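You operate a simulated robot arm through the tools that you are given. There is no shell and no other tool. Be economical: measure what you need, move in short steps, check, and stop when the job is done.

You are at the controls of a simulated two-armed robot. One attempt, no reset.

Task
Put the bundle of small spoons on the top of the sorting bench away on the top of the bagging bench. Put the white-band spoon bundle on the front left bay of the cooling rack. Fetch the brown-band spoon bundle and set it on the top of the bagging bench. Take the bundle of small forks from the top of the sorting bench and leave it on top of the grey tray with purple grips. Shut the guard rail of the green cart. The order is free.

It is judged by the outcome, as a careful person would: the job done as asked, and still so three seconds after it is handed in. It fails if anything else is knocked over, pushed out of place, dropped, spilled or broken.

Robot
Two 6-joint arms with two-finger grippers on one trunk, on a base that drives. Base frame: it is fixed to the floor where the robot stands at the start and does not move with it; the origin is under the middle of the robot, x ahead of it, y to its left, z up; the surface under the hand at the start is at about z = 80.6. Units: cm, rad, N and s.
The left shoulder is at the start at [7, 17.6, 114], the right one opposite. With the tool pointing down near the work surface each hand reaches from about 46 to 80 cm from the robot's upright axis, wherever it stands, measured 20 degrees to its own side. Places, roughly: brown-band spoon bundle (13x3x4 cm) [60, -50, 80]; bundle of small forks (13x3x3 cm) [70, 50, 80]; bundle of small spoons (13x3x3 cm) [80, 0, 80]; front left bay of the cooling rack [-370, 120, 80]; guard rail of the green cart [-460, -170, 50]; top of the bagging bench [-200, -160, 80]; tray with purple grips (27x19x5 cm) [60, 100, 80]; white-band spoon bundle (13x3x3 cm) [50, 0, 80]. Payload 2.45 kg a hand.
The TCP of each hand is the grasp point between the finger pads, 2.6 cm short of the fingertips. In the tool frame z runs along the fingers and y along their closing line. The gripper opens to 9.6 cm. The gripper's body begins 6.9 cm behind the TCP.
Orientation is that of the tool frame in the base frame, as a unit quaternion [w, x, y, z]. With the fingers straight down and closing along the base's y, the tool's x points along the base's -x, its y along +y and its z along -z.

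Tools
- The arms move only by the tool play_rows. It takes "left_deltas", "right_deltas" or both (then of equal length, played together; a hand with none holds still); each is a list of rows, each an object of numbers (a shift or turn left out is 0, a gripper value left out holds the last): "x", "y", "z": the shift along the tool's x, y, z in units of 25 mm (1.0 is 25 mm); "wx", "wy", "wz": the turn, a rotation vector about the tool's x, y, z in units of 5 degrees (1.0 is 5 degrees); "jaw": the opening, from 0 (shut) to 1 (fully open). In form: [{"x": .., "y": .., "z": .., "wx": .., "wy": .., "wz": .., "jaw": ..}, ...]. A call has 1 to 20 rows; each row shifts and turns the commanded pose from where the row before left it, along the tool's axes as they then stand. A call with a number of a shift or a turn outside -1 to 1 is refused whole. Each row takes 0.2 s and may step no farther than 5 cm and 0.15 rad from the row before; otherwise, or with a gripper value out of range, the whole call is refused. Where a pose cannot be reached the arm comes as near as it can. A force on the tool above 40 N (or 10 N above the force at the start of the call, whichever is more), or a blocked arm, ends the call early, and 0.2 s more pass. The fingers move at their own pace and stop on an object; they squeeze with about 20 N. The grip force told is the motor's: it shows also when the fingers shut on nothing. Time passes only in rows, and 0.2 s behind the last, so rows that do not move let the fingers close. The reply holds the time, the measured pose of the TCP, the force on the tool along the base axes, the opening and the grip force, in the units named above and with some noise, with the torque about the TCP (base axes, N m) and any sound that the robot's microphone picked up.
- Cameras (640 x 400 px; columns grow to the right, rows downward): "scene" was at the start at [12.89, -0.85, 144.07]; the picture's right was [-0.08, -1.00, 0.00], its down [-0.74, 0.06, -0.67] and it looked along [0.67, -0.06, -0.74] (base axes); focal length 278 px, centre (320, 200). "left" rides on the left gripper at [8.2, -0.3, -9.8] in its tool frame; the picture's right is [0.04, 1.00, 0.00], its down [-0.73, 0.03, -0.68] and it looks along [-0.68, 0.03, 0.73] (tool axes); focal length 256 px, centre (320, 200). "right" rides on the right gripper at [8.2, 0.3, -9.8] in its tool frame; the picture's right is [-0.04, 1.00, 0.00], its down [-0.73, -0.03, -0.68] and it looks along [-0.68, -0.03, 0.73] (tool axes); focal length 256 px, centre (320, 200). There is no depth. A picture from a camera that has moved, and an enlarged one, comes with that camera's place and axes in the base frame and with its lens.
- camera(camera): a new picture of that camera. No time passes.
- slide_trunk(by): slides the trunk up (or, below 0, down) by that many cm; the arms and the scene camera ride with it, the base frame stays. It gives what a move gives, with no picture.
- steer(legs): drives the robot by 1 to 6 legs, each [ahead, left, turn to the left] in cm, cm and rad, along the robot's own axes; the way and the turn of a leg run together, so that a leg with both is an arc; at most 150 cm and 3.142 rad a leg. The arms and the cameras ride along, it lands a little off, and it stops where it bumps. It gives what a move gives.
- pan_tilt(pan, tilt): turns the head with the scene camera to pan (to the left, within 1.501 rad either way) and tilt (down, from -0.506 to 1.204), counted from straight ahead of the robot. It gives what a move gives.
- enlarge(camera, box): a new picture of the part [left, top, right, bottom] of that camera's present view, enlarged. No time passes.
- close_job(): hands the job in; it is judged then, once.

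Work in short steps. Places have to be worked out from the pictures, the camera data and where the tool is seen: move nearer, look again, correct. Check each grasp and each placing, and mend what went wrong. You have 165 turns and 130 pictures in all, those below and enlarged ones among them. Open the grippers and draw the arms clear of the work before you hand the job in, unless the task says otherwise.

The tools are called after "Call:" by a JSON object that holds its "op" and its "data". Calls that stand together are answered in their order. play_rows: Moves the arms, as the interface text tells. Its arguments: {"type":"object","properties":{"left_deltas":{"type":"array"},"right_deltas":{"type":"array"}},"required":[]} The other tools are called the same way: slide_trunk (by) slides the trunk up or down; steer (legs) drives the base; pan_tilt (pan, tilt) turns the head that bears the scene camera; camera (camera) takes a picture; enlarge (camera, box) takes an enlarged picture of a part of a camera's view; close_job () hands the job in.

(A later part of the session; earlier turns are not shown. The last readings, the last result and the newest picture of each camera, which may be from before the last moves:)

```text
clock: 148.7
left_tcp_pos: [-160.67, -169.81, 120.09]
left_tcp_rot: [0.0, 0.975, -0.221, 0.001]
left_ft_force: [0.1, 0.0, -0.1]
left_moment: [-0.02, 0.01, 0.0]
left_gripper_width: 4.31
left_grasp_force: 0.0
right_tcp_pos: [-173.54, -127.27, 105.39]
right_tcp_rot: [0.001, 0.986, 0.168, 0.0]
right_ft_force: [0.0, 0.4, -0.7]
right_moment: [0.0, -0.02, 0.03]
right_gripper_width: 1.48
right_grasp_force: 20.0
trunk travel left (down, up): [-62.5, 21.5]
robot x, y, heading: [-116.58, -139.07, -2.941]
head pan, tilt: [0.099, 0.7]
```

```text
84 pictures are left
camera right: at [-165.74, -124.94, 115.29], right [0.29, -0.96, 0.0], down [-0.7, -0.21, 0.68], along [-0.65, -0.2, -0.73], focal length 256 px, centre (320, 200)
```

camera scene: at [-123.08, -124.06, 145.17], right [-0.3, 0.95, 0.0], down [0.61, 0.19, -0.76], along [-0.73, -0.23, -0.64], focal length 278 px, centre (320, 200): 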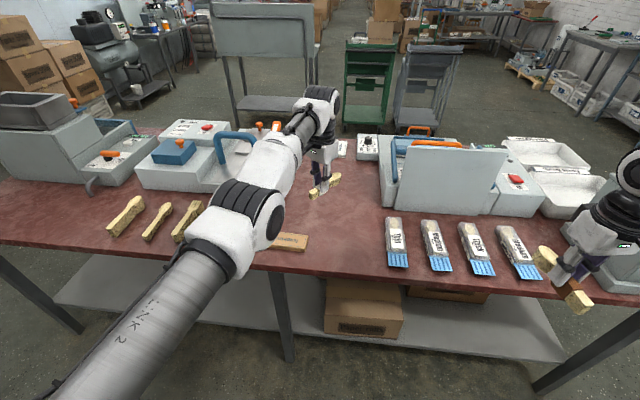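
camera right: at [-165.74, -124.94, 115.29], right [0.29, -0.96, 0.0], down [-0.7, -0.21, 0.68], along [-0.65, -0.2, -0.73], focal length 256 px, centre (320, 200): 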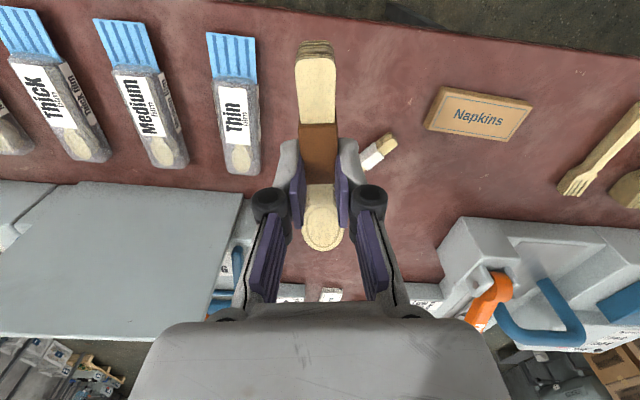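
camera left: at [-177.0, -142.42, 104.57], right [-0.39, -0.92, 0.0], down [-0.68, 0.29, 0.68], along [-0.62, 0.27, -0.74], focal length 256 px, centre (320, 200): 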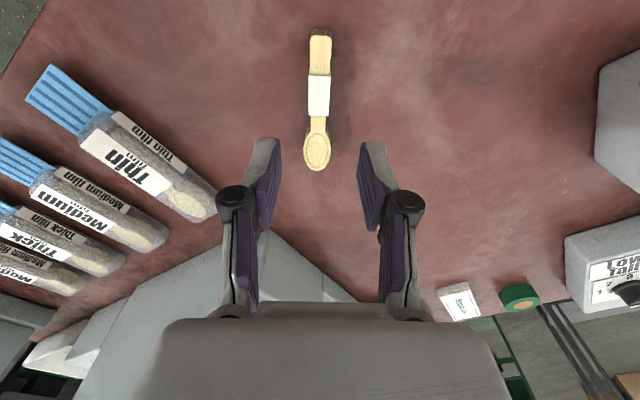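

Clear spot between them. I'll shift slightly and lower the brown bundle.

Call:
{"op": "play_rows", "data": {"right_deltas": [{"x": -0.54, "y": 0.2}, {"x": -0.53, "y": 0.19}, {"z": 0.95}, {"z": 0.95}, {"z": 0.95}, {"z": 0.95}, {"z": 0.95}, {"z": 0.95}, {"z": 0.95}, {"z": 0.95}, {}]}}

Call:
{"op": "camera", "data": {"camera": "right"}}

Call:
{"op": "play_rows", "data": {"right_deltas": [{"z": 0.15}, {"z": 0.15}, {"z": 0.1}, {"z": 0.08}, {}]}}

```text
clock: 151.1
left_tcp_pos: [-160.66, -169.81, 120.25]
left_tcp_rot: [-0.001, 0.975, -0.222, 0.001]
left_ft_force: [0.0, -0.9, -0.6]
left_moment: [0.03, 0.01, 0.01]
left_gripper_width: 4.29
left_grasp_force: 0.0
right_tcp_pos: [-175.78, -129.19, 86.48]
right_tcp_rot: [0.001, 0.986, 0.168, 0.001]
right_ft_force: [-0.3, 0.8, -0.4]
right_moment: [-0.01, 0.02, 0.01]
right_gripper_width: 1.46
right_grasp_force: 19.8
trunk travel left (down, up): [-62.5, 21.5]
robot x, y, heading: [-116.4, -138.82, -2.944]
head pan, tilt: [0.099, 0.7]
```

```text
83 pictures are left
camera right: at [-167.89, -126.79, 96.32], right [0.29, -0.96, 0.0], down [-0.7, -0.21, 0.68], along [-0.65, -0.2, -0.73], focal length 256 px, centre (320, 200)
```

right: 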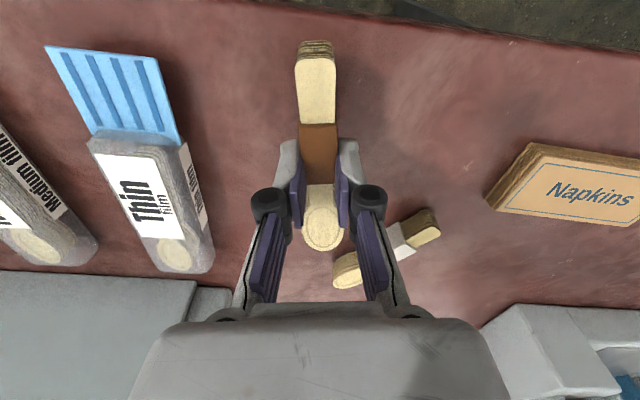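

```text
clock: 152.3
left_tcp_pos: [-160.67, -169.91, 120.2]
left_tcp_rot: [-0.001, 0.975, -0.222, 0.002]
left_ft_force: [0.4, -0.3, 0.5]
left_moment: [-0.01, -0.01, 0.01]
left_gripper_width: 4.33
left_grasp_force: 0.1
right_tcp_pos: [-175.76, -129.29, 85.16]
right_tcp_rot: [0.0, 0.986, 0.169, 0.0]
right_ft_force: [0.2, -0.3, -0.5]
right_moment: [-0.03, 0.04, 0.04]
right_gripper_width: 1.49
right_grasp_force: 20.0
trunk travel left (down, up): [-62.5, 21.5]
robot x, y, heading: [-116.52, -138.85, -2.947]
head pan, tilt: [0.099, 0.7]
```

Call:
{"op": "play_rows", "data": {"right_deltas": [{"z": 0.1}, {"z": 0.1}, {"z": 0.08}, {"z": 0.06}, {}]}}

```text
clock: 153.5
left_tcp_pos: [-160.75, -169.64, 120.21]
left_tcp_rot: [0.0, 0.975, -0.222, 0.002]
left_ft_force: [-0.3, -0.1, 0.0]
left_moment: [0.02, -0.03, 0.02]
left_gripper_width: 4.33
left_grasp_force: 0.0
right_tcp_pos: [-175.71, -129.26, 84.23]
right_tcp_rot: [0.001, 0.986, 0.168, 0.001]
right_ft_force: [0.1, 0.5, -0.8]
right_moment: [-0.04, -0.02, 0.02]
right_gripper_width: 1.48
right_grasp_force: 20.0
trunk travel left (down, up): [-62.5, 21.5]
robot x, y, heading: [-116.09, -139.08, -2.941]
head pan, tilt: [0.099, 0.7]
```

Call:
{"op": "play_rows", "data": {"right_deltas": [{"z": 0.06}, {"z": 0.05}, {}]}}

```text
clock: 154.3
left_tcp_pos: [-160.75, -169.9, 120.19]
left_tcp_rot: [0.0, 0.975, -0.222, 0.001]
left_ft_force: [0.4, -0.1, 0.5]
left_moment: [0.0, -0.01, -0.02]
left_gripper_width: 4.34
left_grasp_force: 0.1
right_tcp_pos: [-175.71, -129.3, 84.27]
right_tcp_rot: [0.0, 0.986, 0.169, -0.002]
right_ft_force: [-4.3, -2.1, 11.4]
right_moment: [-0.07, 0.08, 0.0]
right_gripper_width: 1.47
right_grasp_force: 20.1
trunk travel left (down, up): [-62.5, 21.5]
robot x, y, heading: [-116.32, -138.8, -2.942]
head pan, tilt: [0.099, 0.7]
```

Contact. I'll release and rise, then draw the right hand in.

Call:
{"op": "play_rows", "data": {"right_deltas": [{"z": -0.06}, {"jaw": 0.4}, {}, {}, {"z": -0.3}, {"z": -0.6}, {"z": -1}, {"z": -1}, {"z": -1}, {"z": -1}, {"z": -1}, {"z": -1}, {"z": -1}, {"z": -1}, {}]}}

Call:
{"op": "camera", "data": {"camera": "right"}}

```text
clock: 157.5
left_tcp_pos: [-160.82, -169.76, 120.19]
left_tcp_rot: [-0.001, 0.975, -0.222, 0.001]
left_ft_force: [-0.3, 0.8, 0.0]
left_moment: [-0.01, -0.03, -0.05]
left_gripper_width: 4.34
left_grasp_force: 0.1
right_tcp_pos: [-175.85, -129.28, 106.74]
right_tcp_rot: [0.001, 0.986, 0.167, 0.0]
right_ft_force: [-0.6, -0.4, -0.8]
right_moment: [-0.02, -0.01, 0.02]
right_gripper_width: 3.84
right_grasp_force: 0.0
trunk travel left (down, up): [-62.5, 21.5]
robot x, y, heading: [-116.44, -139.04, -2.942]
head pan, tilt: [0.099, 0.7]
```

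```text
82 pictures are left
camera right: at [-167.99, -127.0, 116.52], right [0.29, -0.96, 0.0], down [-0.7, -0.21, 0.68], along [-0.65, -0.2, -0.73], focal length 256 px, centre (320, 200)
```

right: 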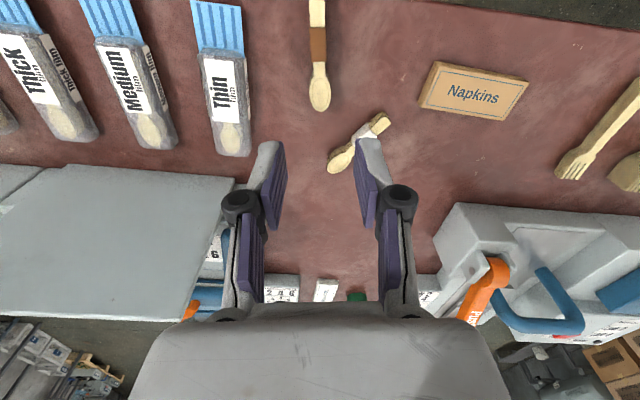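

Both are resting on the bagging bench. Next I'll return for the white-band bundle: retract, back off, turn and drive.

Call:
{"op": "play_rows", "data": {"left_deltas": [{"z": 0.5}, {"z": 0.5}, {}, {}, {}, {}, {}], "right_deltas": [{"x": 0.7}, {"x": 0.7}, {"x": 0.7}, {"x": 0.7}, {"x": 0.7}, {"x": 0.7}, {}]}}

Call:
{"op": "steer", "data": {"legs": [[-32, 0, 0], [0, 0, 2.942], [0, 141, 0], [60, 0, 0]]}}

Call:
{"op": "pan_tilt", "data": {"pan": 0, "tilt": 0.75}}

Call:
{"op": "camera", "data": {"camera": "scene"}}

```text
clock: 159.1
left_tcp_pos: [-160.65, -169.82, 117.62]
left_tcp_rot: [0.0, 0.975, -0.221, 0.002]
left_ft_force: [0.4, -0.2, -0.3]
left_moment: [-0.03, 0.02, -0.01]
left_gripper_width: 4.32
left_grasp_force: 0.0
right_tcp_pos: [-165.65, -125.81, 106.49]
right_tcp_rot: [0.001, 0.986, 0.168, 0.0]
right_ft_force: [-0.1, 0.2, 0.6]
right_moment: [0.0, 0.0, 0.02]
right_gripper_width: 3.87
right_grasp_force: 0.1
trunk travel left (down, up): [-62.5, 21.5]
robot x, y, heading: [-116.61, -138.95, -2.941]
head pan, tilt: [0.099, 0.7]
```

```text
clock: 177.8
left_tcp_pos: [20.69, 34.1, 117.59]
left_tcp_rot: [-0.002, 0.301, 0.954, -0.001]
left_ft_force: [-0.6, -0.5, 0.0]
left_moment: [0.0, 0.0, -0.01]
left_gripper_width: 4.31
left_grasp_force: 0.0
right_tcp_pos: [18.61, -10.18, 106.51]
right_tcp_rot: [0.001, -0.086, 0.996, 0.001]
right_ft_force: [-0.7, -0.9, -0.7]
right_moment: [0.04, -0.01, 0.02]
right_gripper_width: 3.84
right_grasp_force: 0.1
trunk travel left (down, up): [-62.5, 21.5]
robot x, y, heading: [-28.02, 10.89, 0.034]
head pan, tilt: [0.099, 0.7]
```

```text
clock: 178.5
left_tcp_pos: [20.73, 34.19, 117.63]
left_tcp_rot: [-0.002, 0.302, 0.953, 0.0]
left_ft_force: [0.3, 0.2, 0.3]
left_moment: [0.03, 0.0, -0.01]
left_gripper_width: 4.3
left_grasp_force: 0.2
right_tcp_pos: [18.66, -10.28, 106.47]
right_tcp_rot: [0.0, -0.087, 0.996, 0.001]
right_ft_force: [0.5, 0.8, 0.1]
right_moment: [-0.01, -0.01, 0.02]
right_gripper_width: 3.85
right_grasp_force: 0.0
trunk travel left (down, up): [-62.5, 21.5]
robot x, y, heading: [-28.0, 10.64, 0.031]
head pan, tilt: [0.0, 0.75]
```

```text
81 pictures are left
camera scene: at [-14.54, 10.96, 144.74], right [0.03, -1.0, 0.0], down [-0.68, -0.02, -0.73], along [0.73, 0.03, -0.68], focal length 278 px, centre (320, 200)
```

scene: 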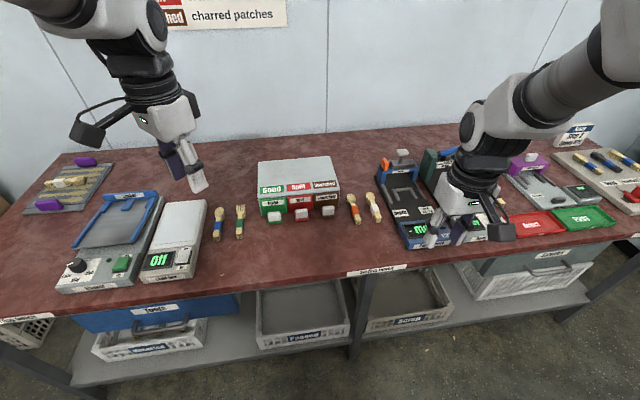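

Ahead 20 with a small turn correction, then the right-hand camera.

Call:
{"op": "steer", "data": {"legs": [[20, -1, -0.033]]}}

Call:
{"op": "play_rows", "data": {"right_deltas": [{"x": -0.6, "y": 0.25, "jaw": 0.45}, {"x": -0.6, "y": 0.25}, {"x": -0.6, "y": 0.25}, {"x": -0.6, "y": 0.25}, {"x": -0.6, "y": 0.25}, {"x": -0.6, "y": 0.25}, {"z": 0.8}, {"z": 0.8}, {}]}}

Call:
{"op": "camera", "data": {"camera": "right"}}

```text
clock: 180.1
left_tcp_pos: [41.4, 31.81, 117.64]
left_tcp_rot: [-0.003, 0.315, 0.949, 0.0]
left_ft_force: [1.0, 0.2, 0.1]
left_moment: [-0.01, -0.01, 0.01]
left_gripper_width: 4.32
left_grasp_force: 0.1
right_tcp_pos: [37.79, -12.37, 106.53]
right_tcp_rot: [0.002, -0.071, 0.997, 0.001]
right_ft_force: [0.1, -0.1, -0.3]
right_moment: [0.01, -0.02, -0.01]
right_gripper_width: 3.85
right_grasp_force: 0.0
trunk travel left (down, up): [-62.5, 21.5]
robot x, y, heading: [-8.0, 9.63, -0.001]
head pan, tilt: [0.0, 0.75]
```

```text
clock: 182.1
left_tcp_pos: [41.35, 31.84, 117.7]
left_tcp_rot: [-0.003, 0.316, 0.949, 0.0]
left_ft_force: [0.2, -0.1, -0.1]
left_moment: [0.01, -0.01, 0.02]
left_gripper_width: 4.32
left_grasp_force: 0.0
right_tcp_pos: [46.04, -7.32, 102.51]
right_tcp_rot: [0.0, -0.07, 0.998, 0.001]
right_ft_force: [-0.5, -0.6, -0.1]
right_moment: [0.01, -0.02, 0.01]
right_gripper_width: 4.34
right_grasp_force: 0.2
trunk travel left (down, up): [-62.5, 21.5]
robot x, y, heading: [-7.96, 9.98, 0.001]
head pan, tilt: [0.0, 0.75]
```

```text
80 pictures are left
camera right: at [37.93, -8.17, 112.36], right [-0.1, 0.99, 0.0], down [0.73, 0.07, 0.68], along [0.68, 0.07, -0.73], focal length 256 px, centre (320, 200)
```

right: 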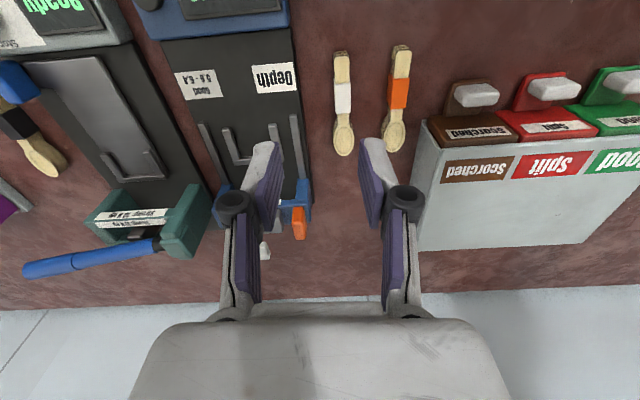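

White bundle centre ≈(51,-4), axis about 11°. I'll hover lower over it.

Call:
{"op": "play_rows", "data": {"right_deltas": [{"x": -0.76, "y": 0.35}, {"x": -0.76, "y": 0.35}, {"x": -0.77, "y": 0.35}, {"wz": -0.5}, {"z": 0.8}, {"z": 0.8}, {"z": 0.8}, {"z": 0.8}, {"z": 0.8}, {"z": 0.8}, {"z": 0.8}, {}]}}

Call:
{"op": "camera", "data": {"camera": "right"}}

```text
clock: 184.7
left_tcp_pos: [41.32, 31.78, 117.65]
left_tcp_rot: [-0.002, 0.316, 0.949, 0.0]
left_ft_force: [-0.3, 0.4, 0.1]
left_moment: [0.01, 0.0, 0.01]
left_gripper_width: 4.32
left_grasp_force: 0.0
right_tcp_pos: [51.45, -3.97, 88.59]
right_tcp_rot: [0.001, -0.093, 0.996, 0.001]
right_ft_force: [0.0, 0.0, -0.5]
right_moment: [0.01, 0.0, 0.03]
right_gripper_width: 4.34
right_grasp_force: 0.0
trunk travel left (down, up): [-62.5, 21.5]
robot x, y, heading: [-7.94, 10.05, 0.004]
head pan, tilt: [0.0, 0.75]
```

```text
79 pictures are left
camera right: at [43.43, -5.14, 98.44], right [-0.14, 0.99, 0.0], down [0.73, 0.11, 0.68], along [0.67, 0.1, -0.73], focal length 256 px, centre (320, 200)
```

right: 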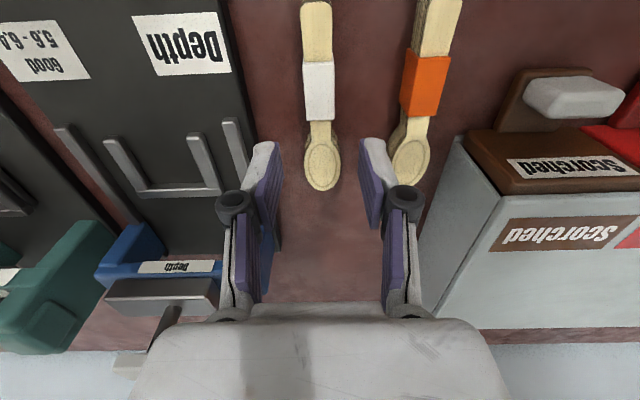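

Well aligned and the right finger clears the orange bundle. Descend and close.

Call:
{"op": "play_rows", "data": {"right_deltas": [{"z": 0.46}, {"z": 0.46}, {"z": 0.46}, {"z": 0.42}, {}, {"jaw": 0}, {}, {}, {}]}}

Call:
{"op": "camera", "data": {"camera": "right"}}

```text
clock: 186.7
left_tcp_pos: [41.39, 31.86, 117.69]
left_tcp_rot: [-0.001, 0.315, 0.949, 0.0]
left_ft_force: [-0.6, 0.5, 0.0]
left_moment: [0.02, 0.02, -0.03]
left_gripper_width: 4.32
left_grasp_force: 0.0
right_tcp_pos: [51.47, -3.95, 83.96]
right_tcp_rot: [0.001, -0.093, 0.996, 0.001]
right_ft_force: [0.2, -0.7, 1.1]
right_moment: [0.0, 0.01, 0.01]
right_gripper_width: 1.46
right_grasp_force: 20.2
trunk travel left (down, up): [-62.5, 21.5]
robot x, y, heading: [-7.88, 10.26, 0.0]
head pan, tilt: [0.0, 0.75]
```

```text
78 pictures are left
camera right: at [43.48, -5.2, 93.87], right [-0.14, 0.99, 0.0], down [0.73, 0.11, 0.68], along [0.67, 0.1, -0.73], focal length 256 px, centre (320, 200)
```

right: 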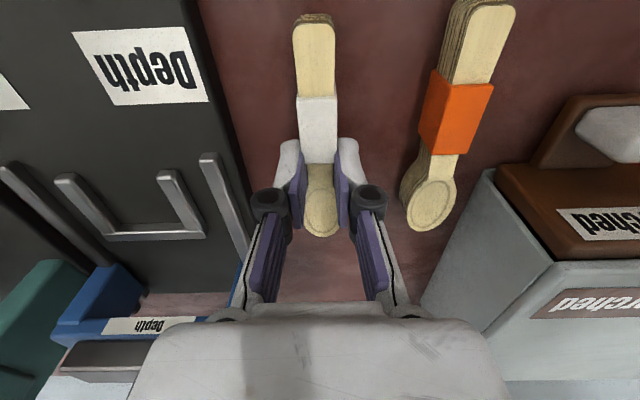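

Grasped. I'll lift, back away and turn left to look toward the cooling rack.

Call:
{"op": "play_rows", "data": {"right_deltas": [{"z": -0.5}, {"z": -1}, {"z": -1}, {"z": -1}, {"z": -1}, {"z": -1}, {"z": -1}, {"z": -1}, {"z": -1}, {"x": 0.8}, {"x": 0.8}, {"x": 0.8}, {}]}}

Call:
{"op": "steer", "data": {"legs": [[-60, 0, 0], [0, 0, 2.2]]}}

Call:
{"op": "pan_tilt", "data": {"pan": 0.5, "tilt": 0.3}}

Call:
{"op": "camera", "data": {"camera": "scene"}}

```text
clock: 189.5
left_tcp_pos: [41.5, 31.87, 117.59]
left_tcp_rot: [-0.002, 0.315, 0.949, 0.0]
left_ft_force: [0.4, 0.7, -1.6]
left_moment: [-0.01, -0.01, -0.03]
left_gripper_width: 4.31
left_grasp_force: 0.0
right_tcp_pos: [45.59, -5.03, 105.26]
right_tcp_rot: [-0.001, -0.093, 0.996, 0.001]
right_ft_force: [-0.2, 0.3, -0.2]
right_moment: [0.02, 0.02, 0.0]
right_gripper_width: 1.46
right_grasp_force: 19.9
trunk travel left (down, up): [-62.5, 21.5]
robot x, y, heading: [-7.88, 10.02, 0.005]
head pan, tilt: [0.0, 0.75]
```

```text
clock: 198.1
left_tcp_pos: [-114.45, 37.37, 117.74]
left_tcp_rot: [-0.001, -0.702, 0.712, -0.002]
left_ft_force: [-0.2, 0.6, 0.1]
left_moment: [0.0, -0.03, -0.03]
left_gripper_width: 4.35
left_grasp_force: 0.0
right_tcp_pos: [-87.15, 62.22, 105.25]
right_tcp_rot: [0.001, 0.929, -0.369, 0.0]
right_ft_force: [-0.8, -0.5, -0.7]
right_moment: [0.03, -0.06, -0.02]
right_gripper_width: 1.48
right_grasp_force: 19.9
trunk travel left (down, up): [-62.5, 21.5]
robot x, y, heading: [-68.08, 9.65, 2.203]
head pan, tilt: [0.0, 0.75]
```

```text
clock: 199.1
left_tcp_pos: [-114.45, 37.13, 117.68]
left_tcp_rot: [0.0, -0.701, 0.713, -0.002]
left_ft_force: [-1.3, 0.3, -0.2]
left_moment: [0.01, 0.02, 0.01]
left_gripper_width: 4.31
left_grasp_force: 0.1
right_tcp_pos: [-86.99, 62.16, 105.18]
right_tcp_rot: [0.002, 0.929, -0.37, 0.0]
right_ft_force: [0.1, 0.2, 0.5]
right_moment: [0.01, 0.0, -0.03]
right_gripper_width: 1.5
right_grasp_force: 20.2
trunk travel left (down, up): [-62.5, 21.5]
robot x, y, heading: [-68.17, 10.21, 2.204]
head pan, tilt: [0.499, 0.3]
```

```text
77 pictures are left
camera scene: at [-79.29, 18.03, 148.78], right [0.43, 0.9, 0.0], down [0.27, -0.13, -0.95], along [-0.86, 0.41, -0.3], focal length 278 px, centre (320, 200)
```

scene: 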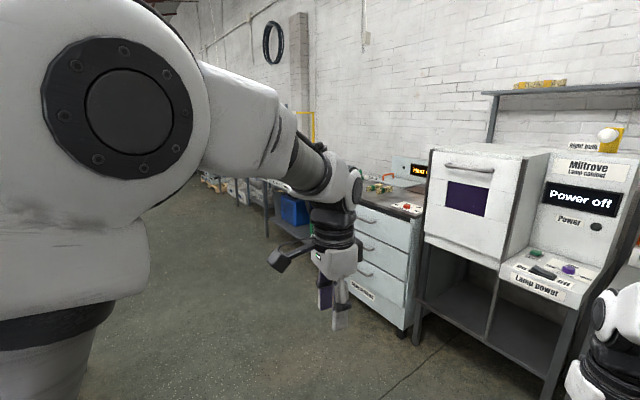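

I'll turn to face −x, shift right a bit, advance, and look.

Call:
{"op": "steer", "data": {"legs": [[0, 0, 0.937], [0, -30, 0], [110, 0, 0]]}}

Call:
{"op": "pan_tilt", "data": {"pan": -0.15, "tilt": 0.35}}

Call:
{"op": "camera", "data": {"camera": "scene"}}

```text
clock: 208.7
left_tcp_pos: [-226.19, 20.62, 117.67]
left_tcp_rot: [-0.001, 0.947, -0.322, 0.002]
left_ft_force: [-0.6, 0.1, 0.5]
left_moment: [0.0, 0.03, 0.01]
left_gripper_width: 4.31
left_grasp_force: 0.1
right_tcp_pos: [-229.89, 57.55, 105.29]
right_tcp_rot: [0.001, 0.996, 0.086, -0.001]
right_ft_force: [0.1, 0.2, -0.7]
right_moment: [0.02, 0.02, -0.01]
right_gripper_width: 1.45
right_grasp_force: 19.5
trunk travel left (down, up): [-62.5, 21.5]
robot x, y, heading: [-176.94, 41.56, 3.127]
head pan, tilt: [0.499, 0.3]
```

```text
clock: 209.8
left_tcp_pos: [-226.37, 20.66, 117.64]
left_tcp_rot: [-0.001, 0.946, -0.323, 0.002]
left_ft_force: [0.4, -0.3, -0.7]
left_moment: [0.01, 0.03, 0.02]
left_gripper_width: 4.31
left_grasp_force: 0.0
right_tcp_pos: [-229.98, 57.65, 105.23]
right_tcp_rot: [0.0, 0.996, 0.085, -0.001]
right_ft_force: [-0.7, 0.9, -0.8]
right_moment: [0.01, -0.01, 0.01]
right_gripper_width: 1.47
right_grasp_force: 20.1
trunk travel left (down, up): [-62.5, 21.5]
robot x, y, heading: [-176.86, 41.68, 3.127]
head pan, tilt: [-0.15, 0.351]
```

```text
76 pictures are left
camera scene: at [-190.98, 43.14, 148.31], right [0.16, 0.99, 0.0], down [0.34, -0.06, -0.94], along [-0.93, 0.15, -0.34], focal length 278 px, centre (320, 200)
```

scene: 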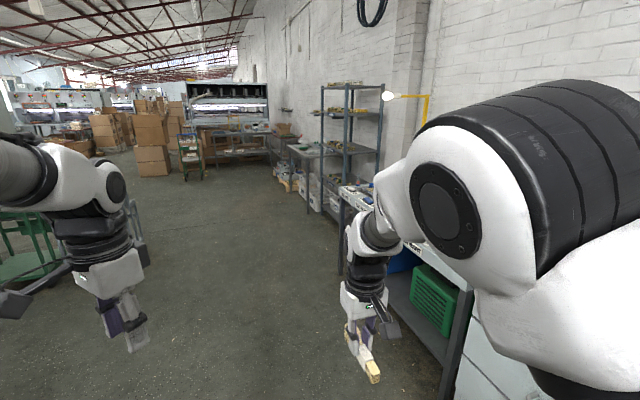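

The rack is likely the shelving ahead on the right. I'll advance and pan right.

Call:
{"op": "steer", "data": {"legs": [[130, 5, 0.014]]}}

Call:
{"op": "pan_tilt", "data": {"pan": -0.55, "tilt": 0.5}}

Call:
{"op": "camera", "data": {"camera": "scene"}}

```text
clock: 216.1
left_tcp_pos: [-352.33, 15.08, 117.59]
left_tcp_rot: [0.0, 0.95, -0.313, 0.002]
left_ft_force: [-0.1, -0.5, 1.0]
left_moment: [0.04, -0.01, 0.02]
left_gripper_width: 4.31
left_grasp_force: 0.1
right_tcp_pos: [-356.63, 51.85, 105.18]
right_tcp_rot: [0.001, 0.996, 0.094, -0.001]
right_ft_force: [0.1, -0.2, -0.2]
right_moment: [-0.01, 0.01, 0.01]
right_gripper_width: 1.47
right_grasp_force: 20.2
trunk travel left (down, up): [-62.5, 21.5]
robot x, y, heading: [-303.51, 37.18, -3.129]
head pan, tilt: [-0.15, 0.351]
```

```text
clock: 217.0
left_tcp_pos: [-352.35, 15.02, 117.59]
left_tcp_rot: [0.0, 0.95, -0.313, 0.001]
left_ft_force: [-0.1, 0.9, 1.1]
left_moment: [-0.06, 0.01, 0.02]
left_gripper_width: 4.35
left_grasp_force: 0.1
right_tcp_pos: [-356.59, 51.87, 105.35]
right_tcp_rot: [0.001, 0.995, 0.095, -0.001]
right_ft_force: [0.0, -0.6, 0.0]
right_moment: [0.03, 0.02, 0.03]
right_gripper_width: 1.45
right_grasp_force: 20.1
trunk travel left (down, up): [-62.5, 21.5]
robot x, y, heading: [-302.9, 37.32, -3.132]
head pan, tilt: [-0.55, 0.499]
```

```text
75 pictures are left
camera scene: at [-316.06, 41.62, 146.95], right [0.52, 0.86, 0.0], down [0.41, -0.25, -0.88], along [-0.75, 0.45, -0.48], focal length 278 px, centre (320, 200)
```

scene: 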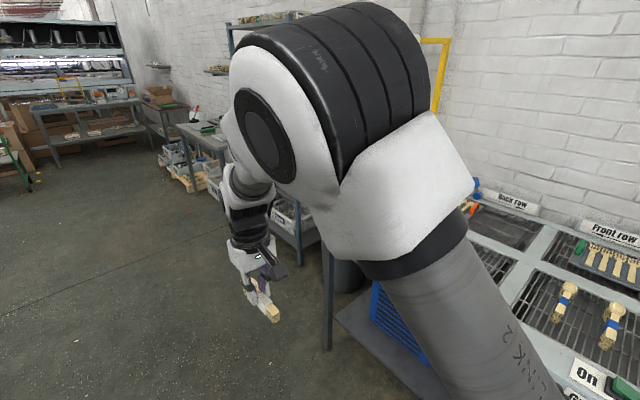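

The cooling rack bench is on the right with "Front row / Back row" bays. I'll move past, away from it, and turn to face it.

Call:
{"op": "steer", "data": {"legs": [[45, 22, 0], [0, 0, -1.58]]}}

Call:
{"op": "pan_tilt", "data": {"pan": 0, "tilt": 0.55}}

Call:
{"op": "camera", "data": {"camera": "scene"}}

```text
clock: 223.7
left_tcp_pos: [-369.1, 63.72, 117.7]
left_tcp_rot: [-0.001, -0.454, 0.891, -0.001]
left_ft_force: [0.2, 0.3, 0.8]
left_moment: [-0.03, 0.02, 0.01]
left_gripper_width: 4.31
left_grasp_force: 0.0
right_tcp_pos: [-332.37, 68.45, 105.24]
right_tcp_rot: [0.0, 0.774, -0.633, -0.001]
right_ft_force: [-0.3, -0.3, 0.4]
right_moment: [-0.01, 0.01, 0.0]
right_gripper_width: 1.48
right_grasp_force: 19.9
trunk travel left (down, up): [-62.5, 21.5]
robot x, y, heading: [-346.44, 14.74, 1.588]
head pan, tilt: [-0.55, 0.499]
```

```text
clock: 224.7
left_tcp_pos: [-369.05, 63.73, 117.63]
left_tcp_rot: [-0.002, -0.454, 0.891, -0.003]
left_ft_force: [0.3, 0.1, 0.5]
left_moment: [0.03, -0.01, 0.01]
left_gripper_width: 4.32
left_grasp_force: 0.1
right_tcp_pos: [-332.35, 68.48, 105.31]
right_tcp_rot: [0.0, 0.774, -0.633, -0.001]
right_ft_force: [0.7, 0.4, -0.2]
right_moment: [-0.02, -0.02, 0.0]
right_gripper_width: 1.47
right_grasp_force: 19.7
trunk travel left (down, up): [-62.5, 21.5]
robot x, y, heading: [-346.54, 14.67, 1.589]
head pan, tilt: [0.0, 0.55]
```

```text
74 pictures are left
camera scene: at [-346.79, 28.6, 146.49], right [1.0, 0.02, 0.0], down [0.01, -0.52, -0.85], along [-0.01, 0.85, -0.52], focal length 278 px, centre (320, 200)
```

scene: 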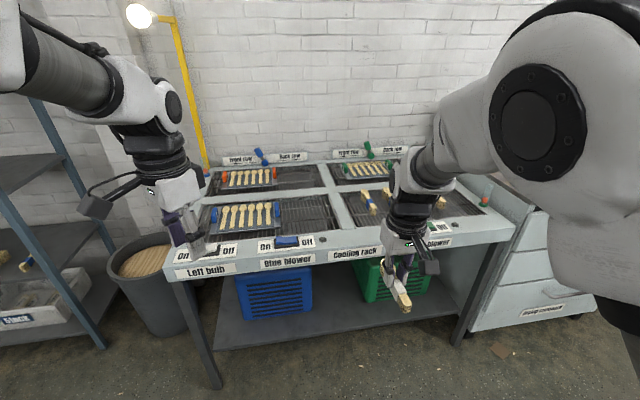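

The front left bay holds a tray with blue grips at its left, and free mesh around (-351,124). I'll drive forward 38 and left 8, then look with the right camera.

Call:
{"op": "steer", "data": {"legs": [[38, 8, -0.018]]}}

Call:
{"op": "play_rows", "data": {"right_deltas": [{"x": -0.8, "y": 0.2}, {"x": -0.8, "y": 0.2}, {"x": -0.8, "y": 0.2}, {"x": -0.8, "y": 0.2}, {}]}}

Call:
{"op": "camera", "data": {"camera": "right"}}

Call:
{"op": "camera", "data": {"camera": "scene"}}

```text
clock: 227.1
left_tcp_pos: [-376.16, 102.3, 117.72]
left_tcp_rot: [-0.001, -0.444, 0.896, -0.001]
left_ft_force: [0.3, 0.1, -0.4]
left_moment: [0.02, -0.02, -0.01]
left_gripper_width: 4.29
left_grasp_force: 0.1
right_tcp_pos: [-339.3, 106.11, 105.21]
right_tcp_rot: [0.0, 0.767, -0.642, 0.0]
right_ft_force: [0.0, -0.2, 0.1]
right_moment: [0.03, 0.01, 0.03]
right_gripper_width: 1.46
right_grasp_force: 20.1
trunk travel left (down, up): [-62.5, 21.5]
robot x, y, heading: [-355.21, 52.67, 1.567]
head pan, tilt: [0.0, 0.55]
```

```text
clock: 228.3
left_tcp_pos: [-376.03, 102.32, 117.64]
left_tcp_rot: [-0.001, -0.444, 0.896, -0.002]
left_ft_force: [0.0, -1.8, 0.5]
left_moment: [0.04, 0.0, 0.0]
left_gripper_width: 4.32
left_grasp_force: 0.0
right_tcp_pos: [-342.59, 113.88, 105.47]
right_tcp_rot: [0.0, 0.767, -0.642, -0.001]
right_ft_force: [-0.4, 0.9, 0.0]
right_moment: [-0.02, -0.01, 0.02]
right_gripper_width: 1.5
right_grasp_force: 20.0
trunk travel left (down, up): [-62.5, 21.5]
robot x, y, heading: [-354.57, 52.93, 1.566]
head pan, tilt: [0.0, 0.55]
```

```text
73 pictures are left
camera right: at [-341.45, 105.75, 115.34], right [-0.99, -0.14, 0.0], down [-0.1, 0.73, 0.68], along [-0.09, 0.67, -0.73], focal length 256 px, centre (320, 200)
```

right: 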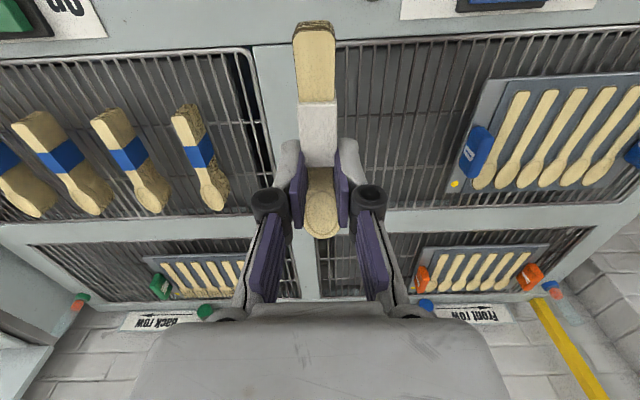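

```text
72 pictures are left
camera scene: at [-354.65, 66.65, 146.49], right [1.0, -0.01, 0.0], down [0.0, -0.52, -0.85], along [0.0, 0.85, -0.52], focal length 278 px, centre (320, 200)
```

scene: 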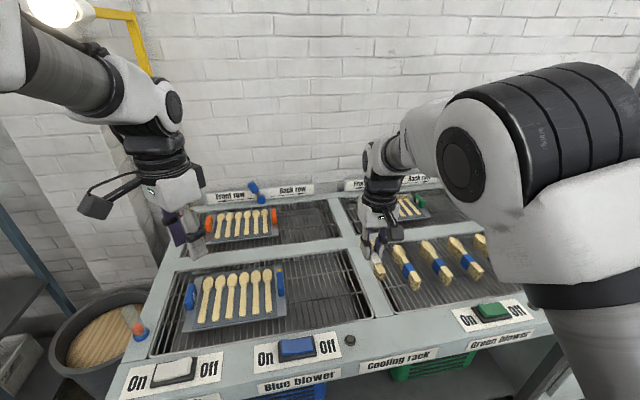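

The free mesh of the front left bay centres at ≈(-355.5,124.5). I'll drive 6 closer and move the right hand over it.

Call:
{"op": "steer", "data": {"legs": [[6, 0, 0]]}}

Call:
{"op": "play_rows", "data": {"right_deltas": [{"x": -0.48, "y": 0.8}, {"x": -0.48, "y": 0.8}, {"x": -0.48, "y": 0.8}, {"x": -0.48, "y": 0.8}, {"x": -0.48, "y": 0.8}, {"x": -0.48, "y": 0.8}, {}, {"z": 0.8}, {"z": 0.8}, {"z": 0.8}, {"z": 0.8}, {}]}}

Call:
{"op": "camera", "data": {"camera": "right"}}

Call:
{"op": "enlarge", "data": {"camera": "scene", "box": [140, 180, 400, 350]}}

```text
clock: 229.3
left_tcp_pos: [-376.11, 108.26, 117.73]
left_tcp_rot: [0.0, -0.444, 0.896, 0.0]
left_ft_force: [-0.7, 1.2, 0.8]
left_moment: [-0.03, -0.02, 0.01]
left_gripper_width: 4.3
left_grasp_force: 0.1
right_tcp_pos: [-342.62, 119.85, 105.64]
right_tcp_rot: [0.0, 0.767, -0.641, -0.001]
right_ft_force: [-0.6, 0.8, 0.0]
right_moment: [-0.04, -0.02, 0.02]
right_gripper_width: 1.46
right_grasp_force: 19.8
trunk travel left (down, up): [-62.5, 21.5]
robot x, y, heading: [-354.47, 59.19, 1.561]
head pan, tilt: [0.0, 0.55]
```

```text
clock: 231.9
left_tcp_pos: [-376.03, 108.44, 117.67]
left_tcp_rot: [-0.002, -0.445, 0.896, -0.001]
left_ft_force: [-0.3, -0.1, 0.1]
left_moment: [-0.01, 0.01, 0.02]
left_gripper_width: 4.34
left_grasp_force: 0.1
right_tcp_pos: [-354.04, 126.71, 97.85]
right_tcp_rot: [0.001, 0.767, -0.641, -0.001]
right_ft_force: [-0.2, 0.0, -0.4]
right_moment: [0.04, -0.01, -0.02]
right_gripper_width: 1.45
right_grasp_force: 19.9
right hand out of reach, approached as far as the arm can: row 5, 6, 9, 11
trunk travel left (down, up): [-62.5, 21.5]
robot x, y, heading: [-354.89, 59.12, 1.562]
head pan, tilt: [0.0, 0.55]
```

```text
71 pictures are left
camera right: at [-352.8, 118.62, 107.58], right [-0.99, -0.14, 0.0], down [-0.1, 0.73, 0.68], along [-0.1, 0.67, -0.73], focal length 256 px, centre (320, 200)
```

right: 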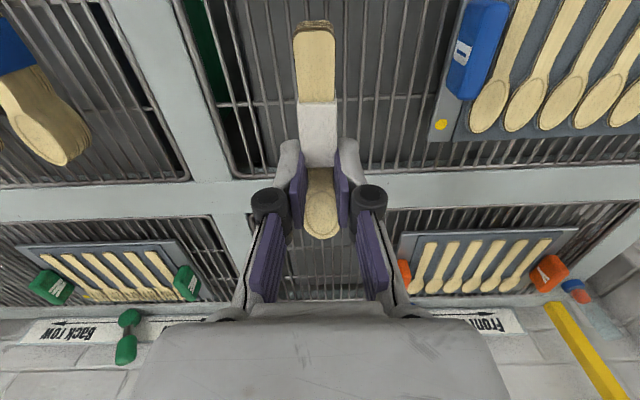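

```text
2.35 times, centred on (270, 265) of scene
camera zoom: at [-354.64, 72.79, 146.49], right [1.0, -0.01, 0.0], down [0.0, -0.52, -0.85], along [0.0, 0.85, -0.52], focal length 654 px, centre (438, 47)
```

zoom: 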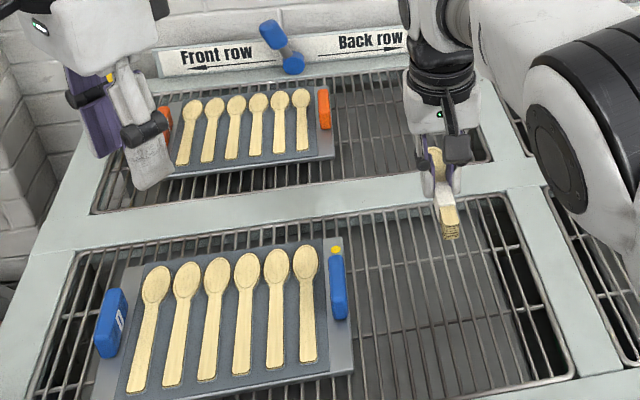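

The right hand is near its cross-body stretch limit but is over free mesh. I'll nudge the base back 2 and left 1, then lower.

Call:
{"op": "steer", "data": {"legs": [[-2, 1, 0]]}}

Call:
{"op": "play_rows", "data": {"right_deltas": [{"z": 0.5}, {"z": 0.5}, {"z": 0.5}, {"z": 0.5}, {}]}}

Call:
{"op": "camera", "data": {"camera": "right"}}

```text
clock: 232.7
left_tcp_pos: [-376.9, 106.77, 117.45]
left_tcp_rot: [-0.003, -0.444, 0.896, -0.002]
left_ft_force: [1.0, 0.4, 0.1]
left_moment: [-0.03, -0.03, 0.02]
left_gripper_width: 4.3
left_grasp_force: 0.0
right_tcp_pos: [-354.81, 125.05, 97.42]
right_tcp_rot: [0.004, 0.767, -0.642, 0.0]
right_ft_force: [0.4, 0.0, -0.9]
right_moment: [-0.04, 0.0, 0.01]
right_gripper_width: 1.48
right_grasp_force: 20.4
trunk travel left (down, up): [-62.5, 21.5]
robot x, y, heading: [-355.7, 57.02, 1.567]
head pan, tilt: [0.0, 0.55]
```

```text
clock: 233.9
left_tcp_pos: [-377.18, 106.55, 117.68]
left_tcp_rot: [-0.002, -0.444, 0.896, -0.002]
left_ft_force: [0.5, -0.4, -0.4]
left_moment: [0.01, 0.01, -0.01]
left_gripper_width: 4.32
left_grasp_force: 0.0
right_tcp_pos: [-354.81, 124.83, 92.78]
right_tcp_rot: [0.002, 0.767, -0.642, -0.001]
right_ft_force: [-0.1, -0.1, 0.3]
right_moment: [-0.01, 0.02, -0.02]
right_gripper_width: 1.49
right_grasp_force: 20.3
trunk travel left (down, up): [-62.5, 21.5]
robot x, y, heading: [-355.92, 57.36, 1.564]
head pan, tilt: [0.0, 0.55]
```

```text
69 pictures are left
camera right: at [-353.69, 116.69, 102.7], right [-0.99, -0.14, 0.01], down [-0.1, 0.73, 0.68], along [-0.1, 0.67, -0.74], focal length 256 px, centre (320, 200)
```

right: 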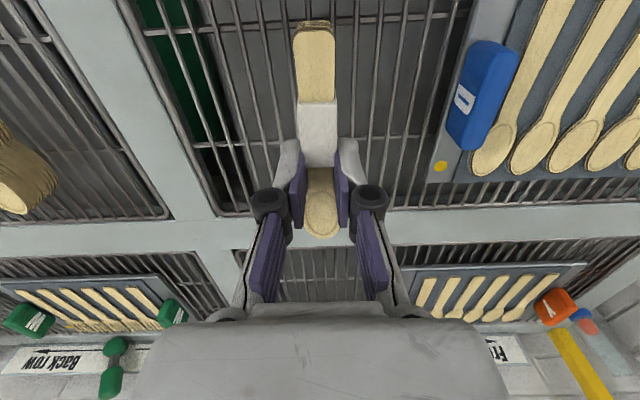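

Good position. Continue lowering gently.

Call:
{"op": "play_rows", "data": {"right_deltas": [{"z": 0.5}, {"z": 0.5}, {"z": 0.5}, {"z": 0.5}, {"z": 0.4}, {}]}}

Call:
{"op": "play_rows", "data": {"right_deltas": [{"z": 0.1}, {"z": 0.1}, {"z": 0.1}, {"z": 0.1}, {}]}}

```text
clock: 235.3
left_tcp_pos: [-377.06, 106.46, 117.75]
left_tcp_rot: [-0.001, -0.444, 0.896, -0.002]
left_ft_force: [0.6, -0.4, -0.6]
left_moment: [0.01, -0.02, 0.01]
left_gripper_width: 4.32
left_grasp_force: 0.2
right_tcp_pos: [-354.81, 124.84, 86.46]
right_tcp_rot: [0.001, 0.767, -0.641, -0.002]
right_ft_force: [-0.3, 0.2, -0.7]
right_moment: [0.0, 0.01, 0.02]
right_gripper_width: 1.48
right_grasp_force: 20.8
trunk travel left (down, up): [-62.5, 21.5]
robot x, y, heading: [-355.44, 57.2, 1.565]
head pan, tilt: [0.0, 0.55]
```

```text
clock: 236.5
left_tcp_pos: [-377.1, 106.48, 117.69]
left_tcp_rot: [0.0, -0.444, 0.896, 0.0]
left_ft_force: [0.2, 0.6, 1.0]
left_moment: [0.0, 0.0, 0.01]
left_gripper_width: 4.35
left_grasp_force: 0.0
right_tcp_pos: [-354.97, 124.88, 85.93]
right_tcp_rot: [0.001, 0.768, -0.641, -0.002]
right_ft_force: [0.1, 2.8, 14.2]
right_moment: [-0.2, -0.08, 0.0]
right_gripper_width: 1.47
right_grasp_force: 20.1
trunk travel left (down, up): [-62.5, 21.5]
robot x, y, heading: [-355.47, 56.86, 1.565]
head pan, tilt: [0.0, 0.55]
```

Contact at TCP 85.9. I'll verify what it's resting on before releasing.

Call:
{"op": "camera", "data": {"camera": "right"}}

Call:
{"op": "enlarge", "data": {"camera": "scene", "box": [240, 200, 380, 310]}}

```text
68 pictures are left
camera right: at [-353.78, 116.66, 95.79], right [-0.99, -0.14, 0.0], down [-0.1, 0.73, 0.68], along [-0.1, 0.67, -0.73], focal length 256 px, centre (320, 200)
```

right: 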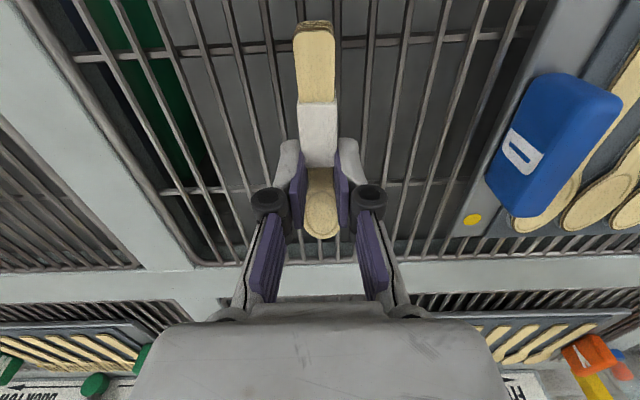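

```text
3.64 times, centred on (310, 255) of scene
camera zoom: at [-355.62, 70.71, 146.52], right [1.0, -0.01, 0.0], down [0.0, -0.52, -0.85], along [0.01, 0.85, -0.52], focal length 1010 px, centre (356, 0)
```

zoom: 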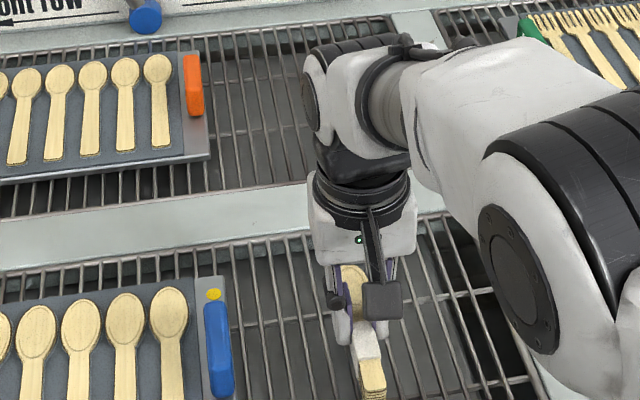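

It's on the wire mesh of the front left bay. I'll release and rise.

Call:
{"op": "play_rows", "data": {"right_deltas": [{"z": -0.06}, {"jaw": 0.4}, {}, {}, {"z": -0.3}, {"z": -0.6}, {"z": -0.8}, {"z": -0.8}, {"z": -0.8}, {"z": -0.8}, {}]}}

Call:
{"op": "camera", "data": {"camera": "right"}}

```text
clock: 238.9
left_tcp_pos: [-377.01, 106.33, 117.59]
left_tcp_rot: [-0.001, -0.444, 0.896, -0.002]
left_ft_force: [0.3, -0.4, 0.0]
left_moment: [-0.02, 0.0, -0.01]
left_gripper_width: 4.34
left_grasp_force: 0.1
right_tcp_pos: [-354.82, 124.86, 96.19]
right_tcp_rot: [0.001, 0.767, -0.641, -0.002]
right_ft_force: [-0.4, 0.3, -0.7]
right_moment: [-0.01, 0.02, 0.01]
right_gripper_width: 3.82
right_grasp_force: 0.1
trunk travel left (down, up): [-62.5, 21.5]
robot x, y, heading: [-356.02, 57.17, 1.567]
head pan, tilt: [0.0, 0.55]
```

```text
66 pictures are left
camera right: at [-353.68, 116.74, 106.15], right [-0.99, -0.14, 0.0], down [-0.1, 0.73, 0.68], along [-0.1, 0.67, -0.73], focal length 256 px, centre (320, 200)
```

right: 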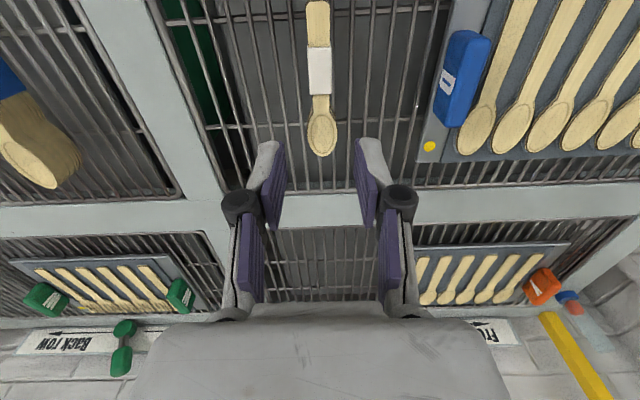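

Placed. I'll pull the right hand back, then back away and turn toward the green cart.

Call:
{"op": "play_rows", "data": {"right_deltas": [{"x": 0.4, "y": -0.3}, {"x": 0.5, "y": -0.4}, {"x": 0.6, "y": -0.5}, {"x": 0.7, "y": -0.5, "z": -0.5}, {"x": 0.7, "y": -0.5, "z": -0.5}, {"x": 0.7, "y": -0.5, "z": -0.5}, {"x": 0.7, "y": -0.5, "z": -0.5}, {}]}}

Call:
{"op": "steer", "data": {"legs": [[-60, 0, 0], [0, 0, 2.2]]}}

Call:
{"op": "pan_tilt", "data": {"pan": 0, "tilt": 0.4}}

Call:
{"op": "camera", "data": {"camera": "scene"}}

```text
clock: 240.7
left_tcp_pos: [-377.15, 106.43, 117.67]
left_tcp_rot: [-0.001, -0.444, 0.896, -0.002]
left_ft_force: [-0.8, -0.4, 0.7]
left_moment: [-0.02, 0.01, 0.01]
left_gripper_width: 4.35
left_grasp_force: 0.0
right_tcp_pos: [-344.51, 115.71, 100.64]
right_tcp_rot: [0.01, 0.763, -0.647, -0.002]
right_ft_force: [0.5, -0.2, -1.0]
right_moment: [0.01, -0.03, 0.01]
right_gripper_width: 3.83
right_grasp_force: 0.0
trunk travel left (down, up): [-62.5, 21.5]
robot x, y, heading: [-355.71, 57.25, 1.566]
head pan, tilt: [0.0, 0.55]
```

```text
clock: 249.2
left_tcp_pos: [-385.93, -48.81, 117.64]
left_tcp_rot: [-0.001, 0.999, -0.041, 0.001]
left_ft_force: [-0.9, -0.1, 0.2]
left_moment: [0.0, -0.02, 0.01]
left_gripper_width: 4.29
left_grasp_force: 0.2
right_tcp_pos: [-411.42, -26.33, 101.14]
right_tcp_rot: [0.009, 0.933, 0.359, 0.003]
right_ft_force: [0.0, -0.2, -0.5]
right_moment: [0.04, 0.01, 0.0]
right_gripper_width: 3.85
right_grasp_force: 0.1
trunk travel left (down, up): [-62.5, 21.5]
robot x, y, heading: [-355.67, -4.19, -2.578]
head pan, tilt: [0.0, 0.55]
```

```text
clock: 249.9
left_tcp_pos: [-385.89, -48.84, 117.63]
left_tcp_rot: [-0.001, 0.999, -0.041, 0.002]
left_ft_force: [0.5, -0.4, 0.5]
left_moment: [-0.01, -0.01, 0.02]
left_gripper_width: 4.32
left_grasp_force: 0.2
right_tcp_pos: [-411.44, -26.16, 101.29]
right_tcp_rot: [0.01, 0.934, 0.357, 0.003]
right_ft_force: [-0.5, 0.2, -1.3]
right_moment: [-0.01, 0.01, -0.04]
right_gripper_width: 3.83
right_grasp_force: 0.1
trunk travel left (down, up): [-62.5, 21.5]
robot x, y, heading: [-355.73, -4.06, -2.578]
head pan, tilt: [0.0, 0.4]
```

```text
65 pictures are left
camera scene: at [-367.89, -11.96, 147.85], right [-0.53, 0.85, 0.0], down [0.33, 0.21, -0.92], along [-0.78, -0.49, -0.39], focal length 278 px, centre (320, 200)
```

scene: 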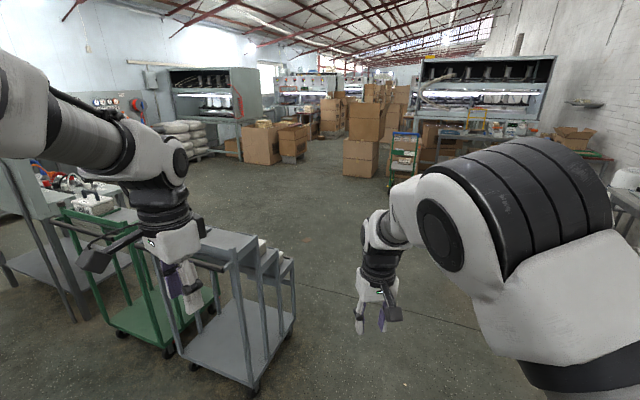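

The green cart is on the left, beyond a grey cart. I'll turn left for a better view.

Call:
{"op": "pan_tilt", "data": {"pan": 0.75, "tilt": 0.5}}

Call:
{"op": "camera", "data": {"camera": "scene"}}

```text
clock: 251.0
left_tcp_pos: [-385.79, -48.83, 117.64]
left_tcp_rot: [-0.001, 0.999, -0.041, 0.002]
left_ft_force: [1.1, -0.2, -0.1]
left_moment: [0.0, 0.02, -0.03]
left_gripper_width: 4.3
left_grasp_force: 0.1
right_tcp_pos: [-411.41, -26.27, 101.34]
right_tcp_rot: [0.011, 0.934, 0.357, 0.002]
right_ft_force: [0.6, -0.9, 0.1]
right_moment: [-0.01, 0.01, 0.02]
right_gripper_width: 3.85
right_grasp_force: 0.0
trunk travel left (down, up): [-62.5, 21.5]
robot x, y, heading: [-355.72, -4.14, -2.578]
head pan, tilt: [0.75, 0.499]
```

```text
64 pictures are left
camera scene: at [-362.39, -15.81, 146.94], right [-0.97, 0.26, 0.0], down [0.12, 0.46, -0.88], along [-0.22, -0.85, -0.48], focal length 278 px, centre (320, 200)
```

scene: 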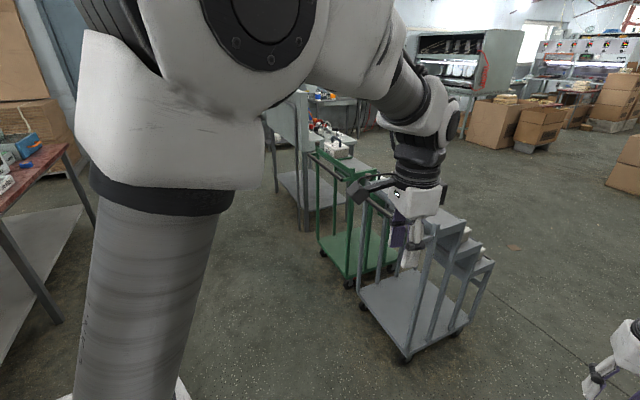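

I'll drive to the open floor at about (-335,-115) to view the green cart from its other side.

Call:
{"op": "steer", "data": {"legs": [[0, 60, 0], [41, 46, 0]]}}

Call:
{"op": "pan_tilt", "data": {"pan": 0.05, "tilt": 0.6}}

Call:
{"op": "camera", "data": {"camera": "scene"}}

```text
clock: 257.5
left_tcp_pos: [-362.27, -160.64, 117.68]
left_tcp_rot: [-0.001, 0.999, -0.033, 0.002]
left_ft_force: [-0.4, -0.6, -0.5]
left_moment: [0.01, 0.01, 0.01]
left_gripper_width: 4.35
left_grasp_force: 0.0
right_tcp_pos: [-388.18, -138.46, 101.35]
right_tcp_rot: [0.012, 0.932, 0.363, 0.003]
right_ft_force: [0.4, 0.5, 0.5]
right_moment: [0.03, 0.01, -0.01]
right_gripper_width: 3.85
right_grasp_force: 0.0
trunk travel left (down, up): [-62.5, 21.5]
robot x, y, heading: [-333.35, -116.0, -2.566]
head pan, tilt: [0.75, 0.499]
```

```text
clock: 258.6
left_tcp_pos: [-362.39, -160.83, 117.52]
left_tcp_rot: [-0.001, 0.999, -0.034, 0.002]
left_ft_force: [0.4, -0.6, -1.0]
left_moment: [0.0, 0.03, 0.02]
left_gripper_width: 4.32
left_grasp_force: 0.0
right_tcp_pos: [-388.28, -138.56, 101.25]
right_tcp_rot: [0.011, 0.931, 0.364, 0.003]
right_ft_force: [-0.8, 0.2, 0.1]
right_moment: [-0.03, 0.0, 0.01]
right_gripper_width: 3.85
right_grasp_force: 0.1
trunk travel left (down, up): [-62.5, 21.5]
robot x, y, heading: [-332.95, -115.69, -2.568]
head pan, tilt: [0.051, 0.6]
```

```text
63 pictures are left
camera scene: at [-344.24, -123.79, 146.04], right [-0.59, 0.81, 0.0], down [0.46, 0.33, -0.83], along [-0.67, -0.49, -0.56], focal length 278 px, centre (320, 200)
```

scene: 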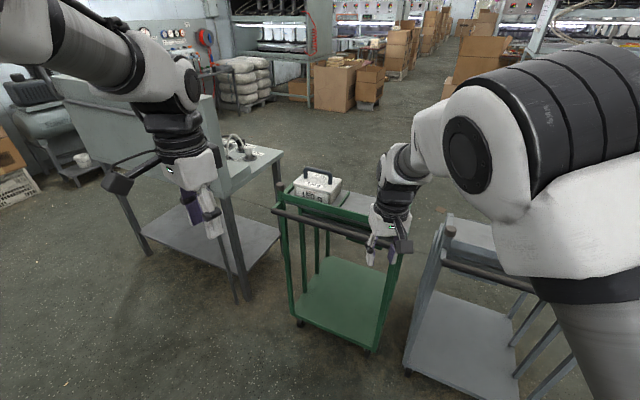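

Call:
{"op": "enlarge", "data": {"camera": "scene", "box": [240, 150, 440, 360]}}

```text
1.90 times, centred on (340, 255) of scene
camera zoom: at [-344.24, -123.79, 146.04], right [-0.59, 0.81, 0.0], down [0.46, 0.33, -0.83], along [-0.67, -0.49, -0.56], focal length 529 px, centre (282, 95)
```

zoom: 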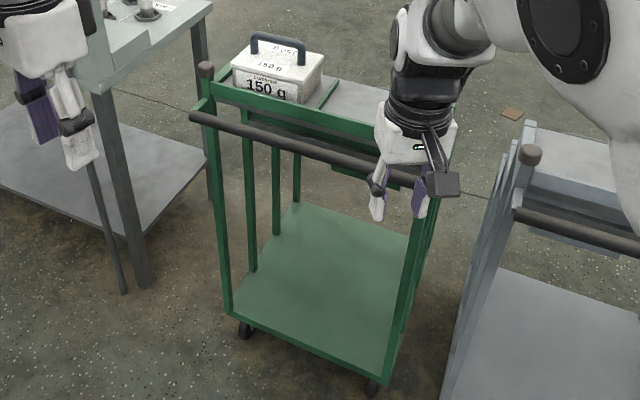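

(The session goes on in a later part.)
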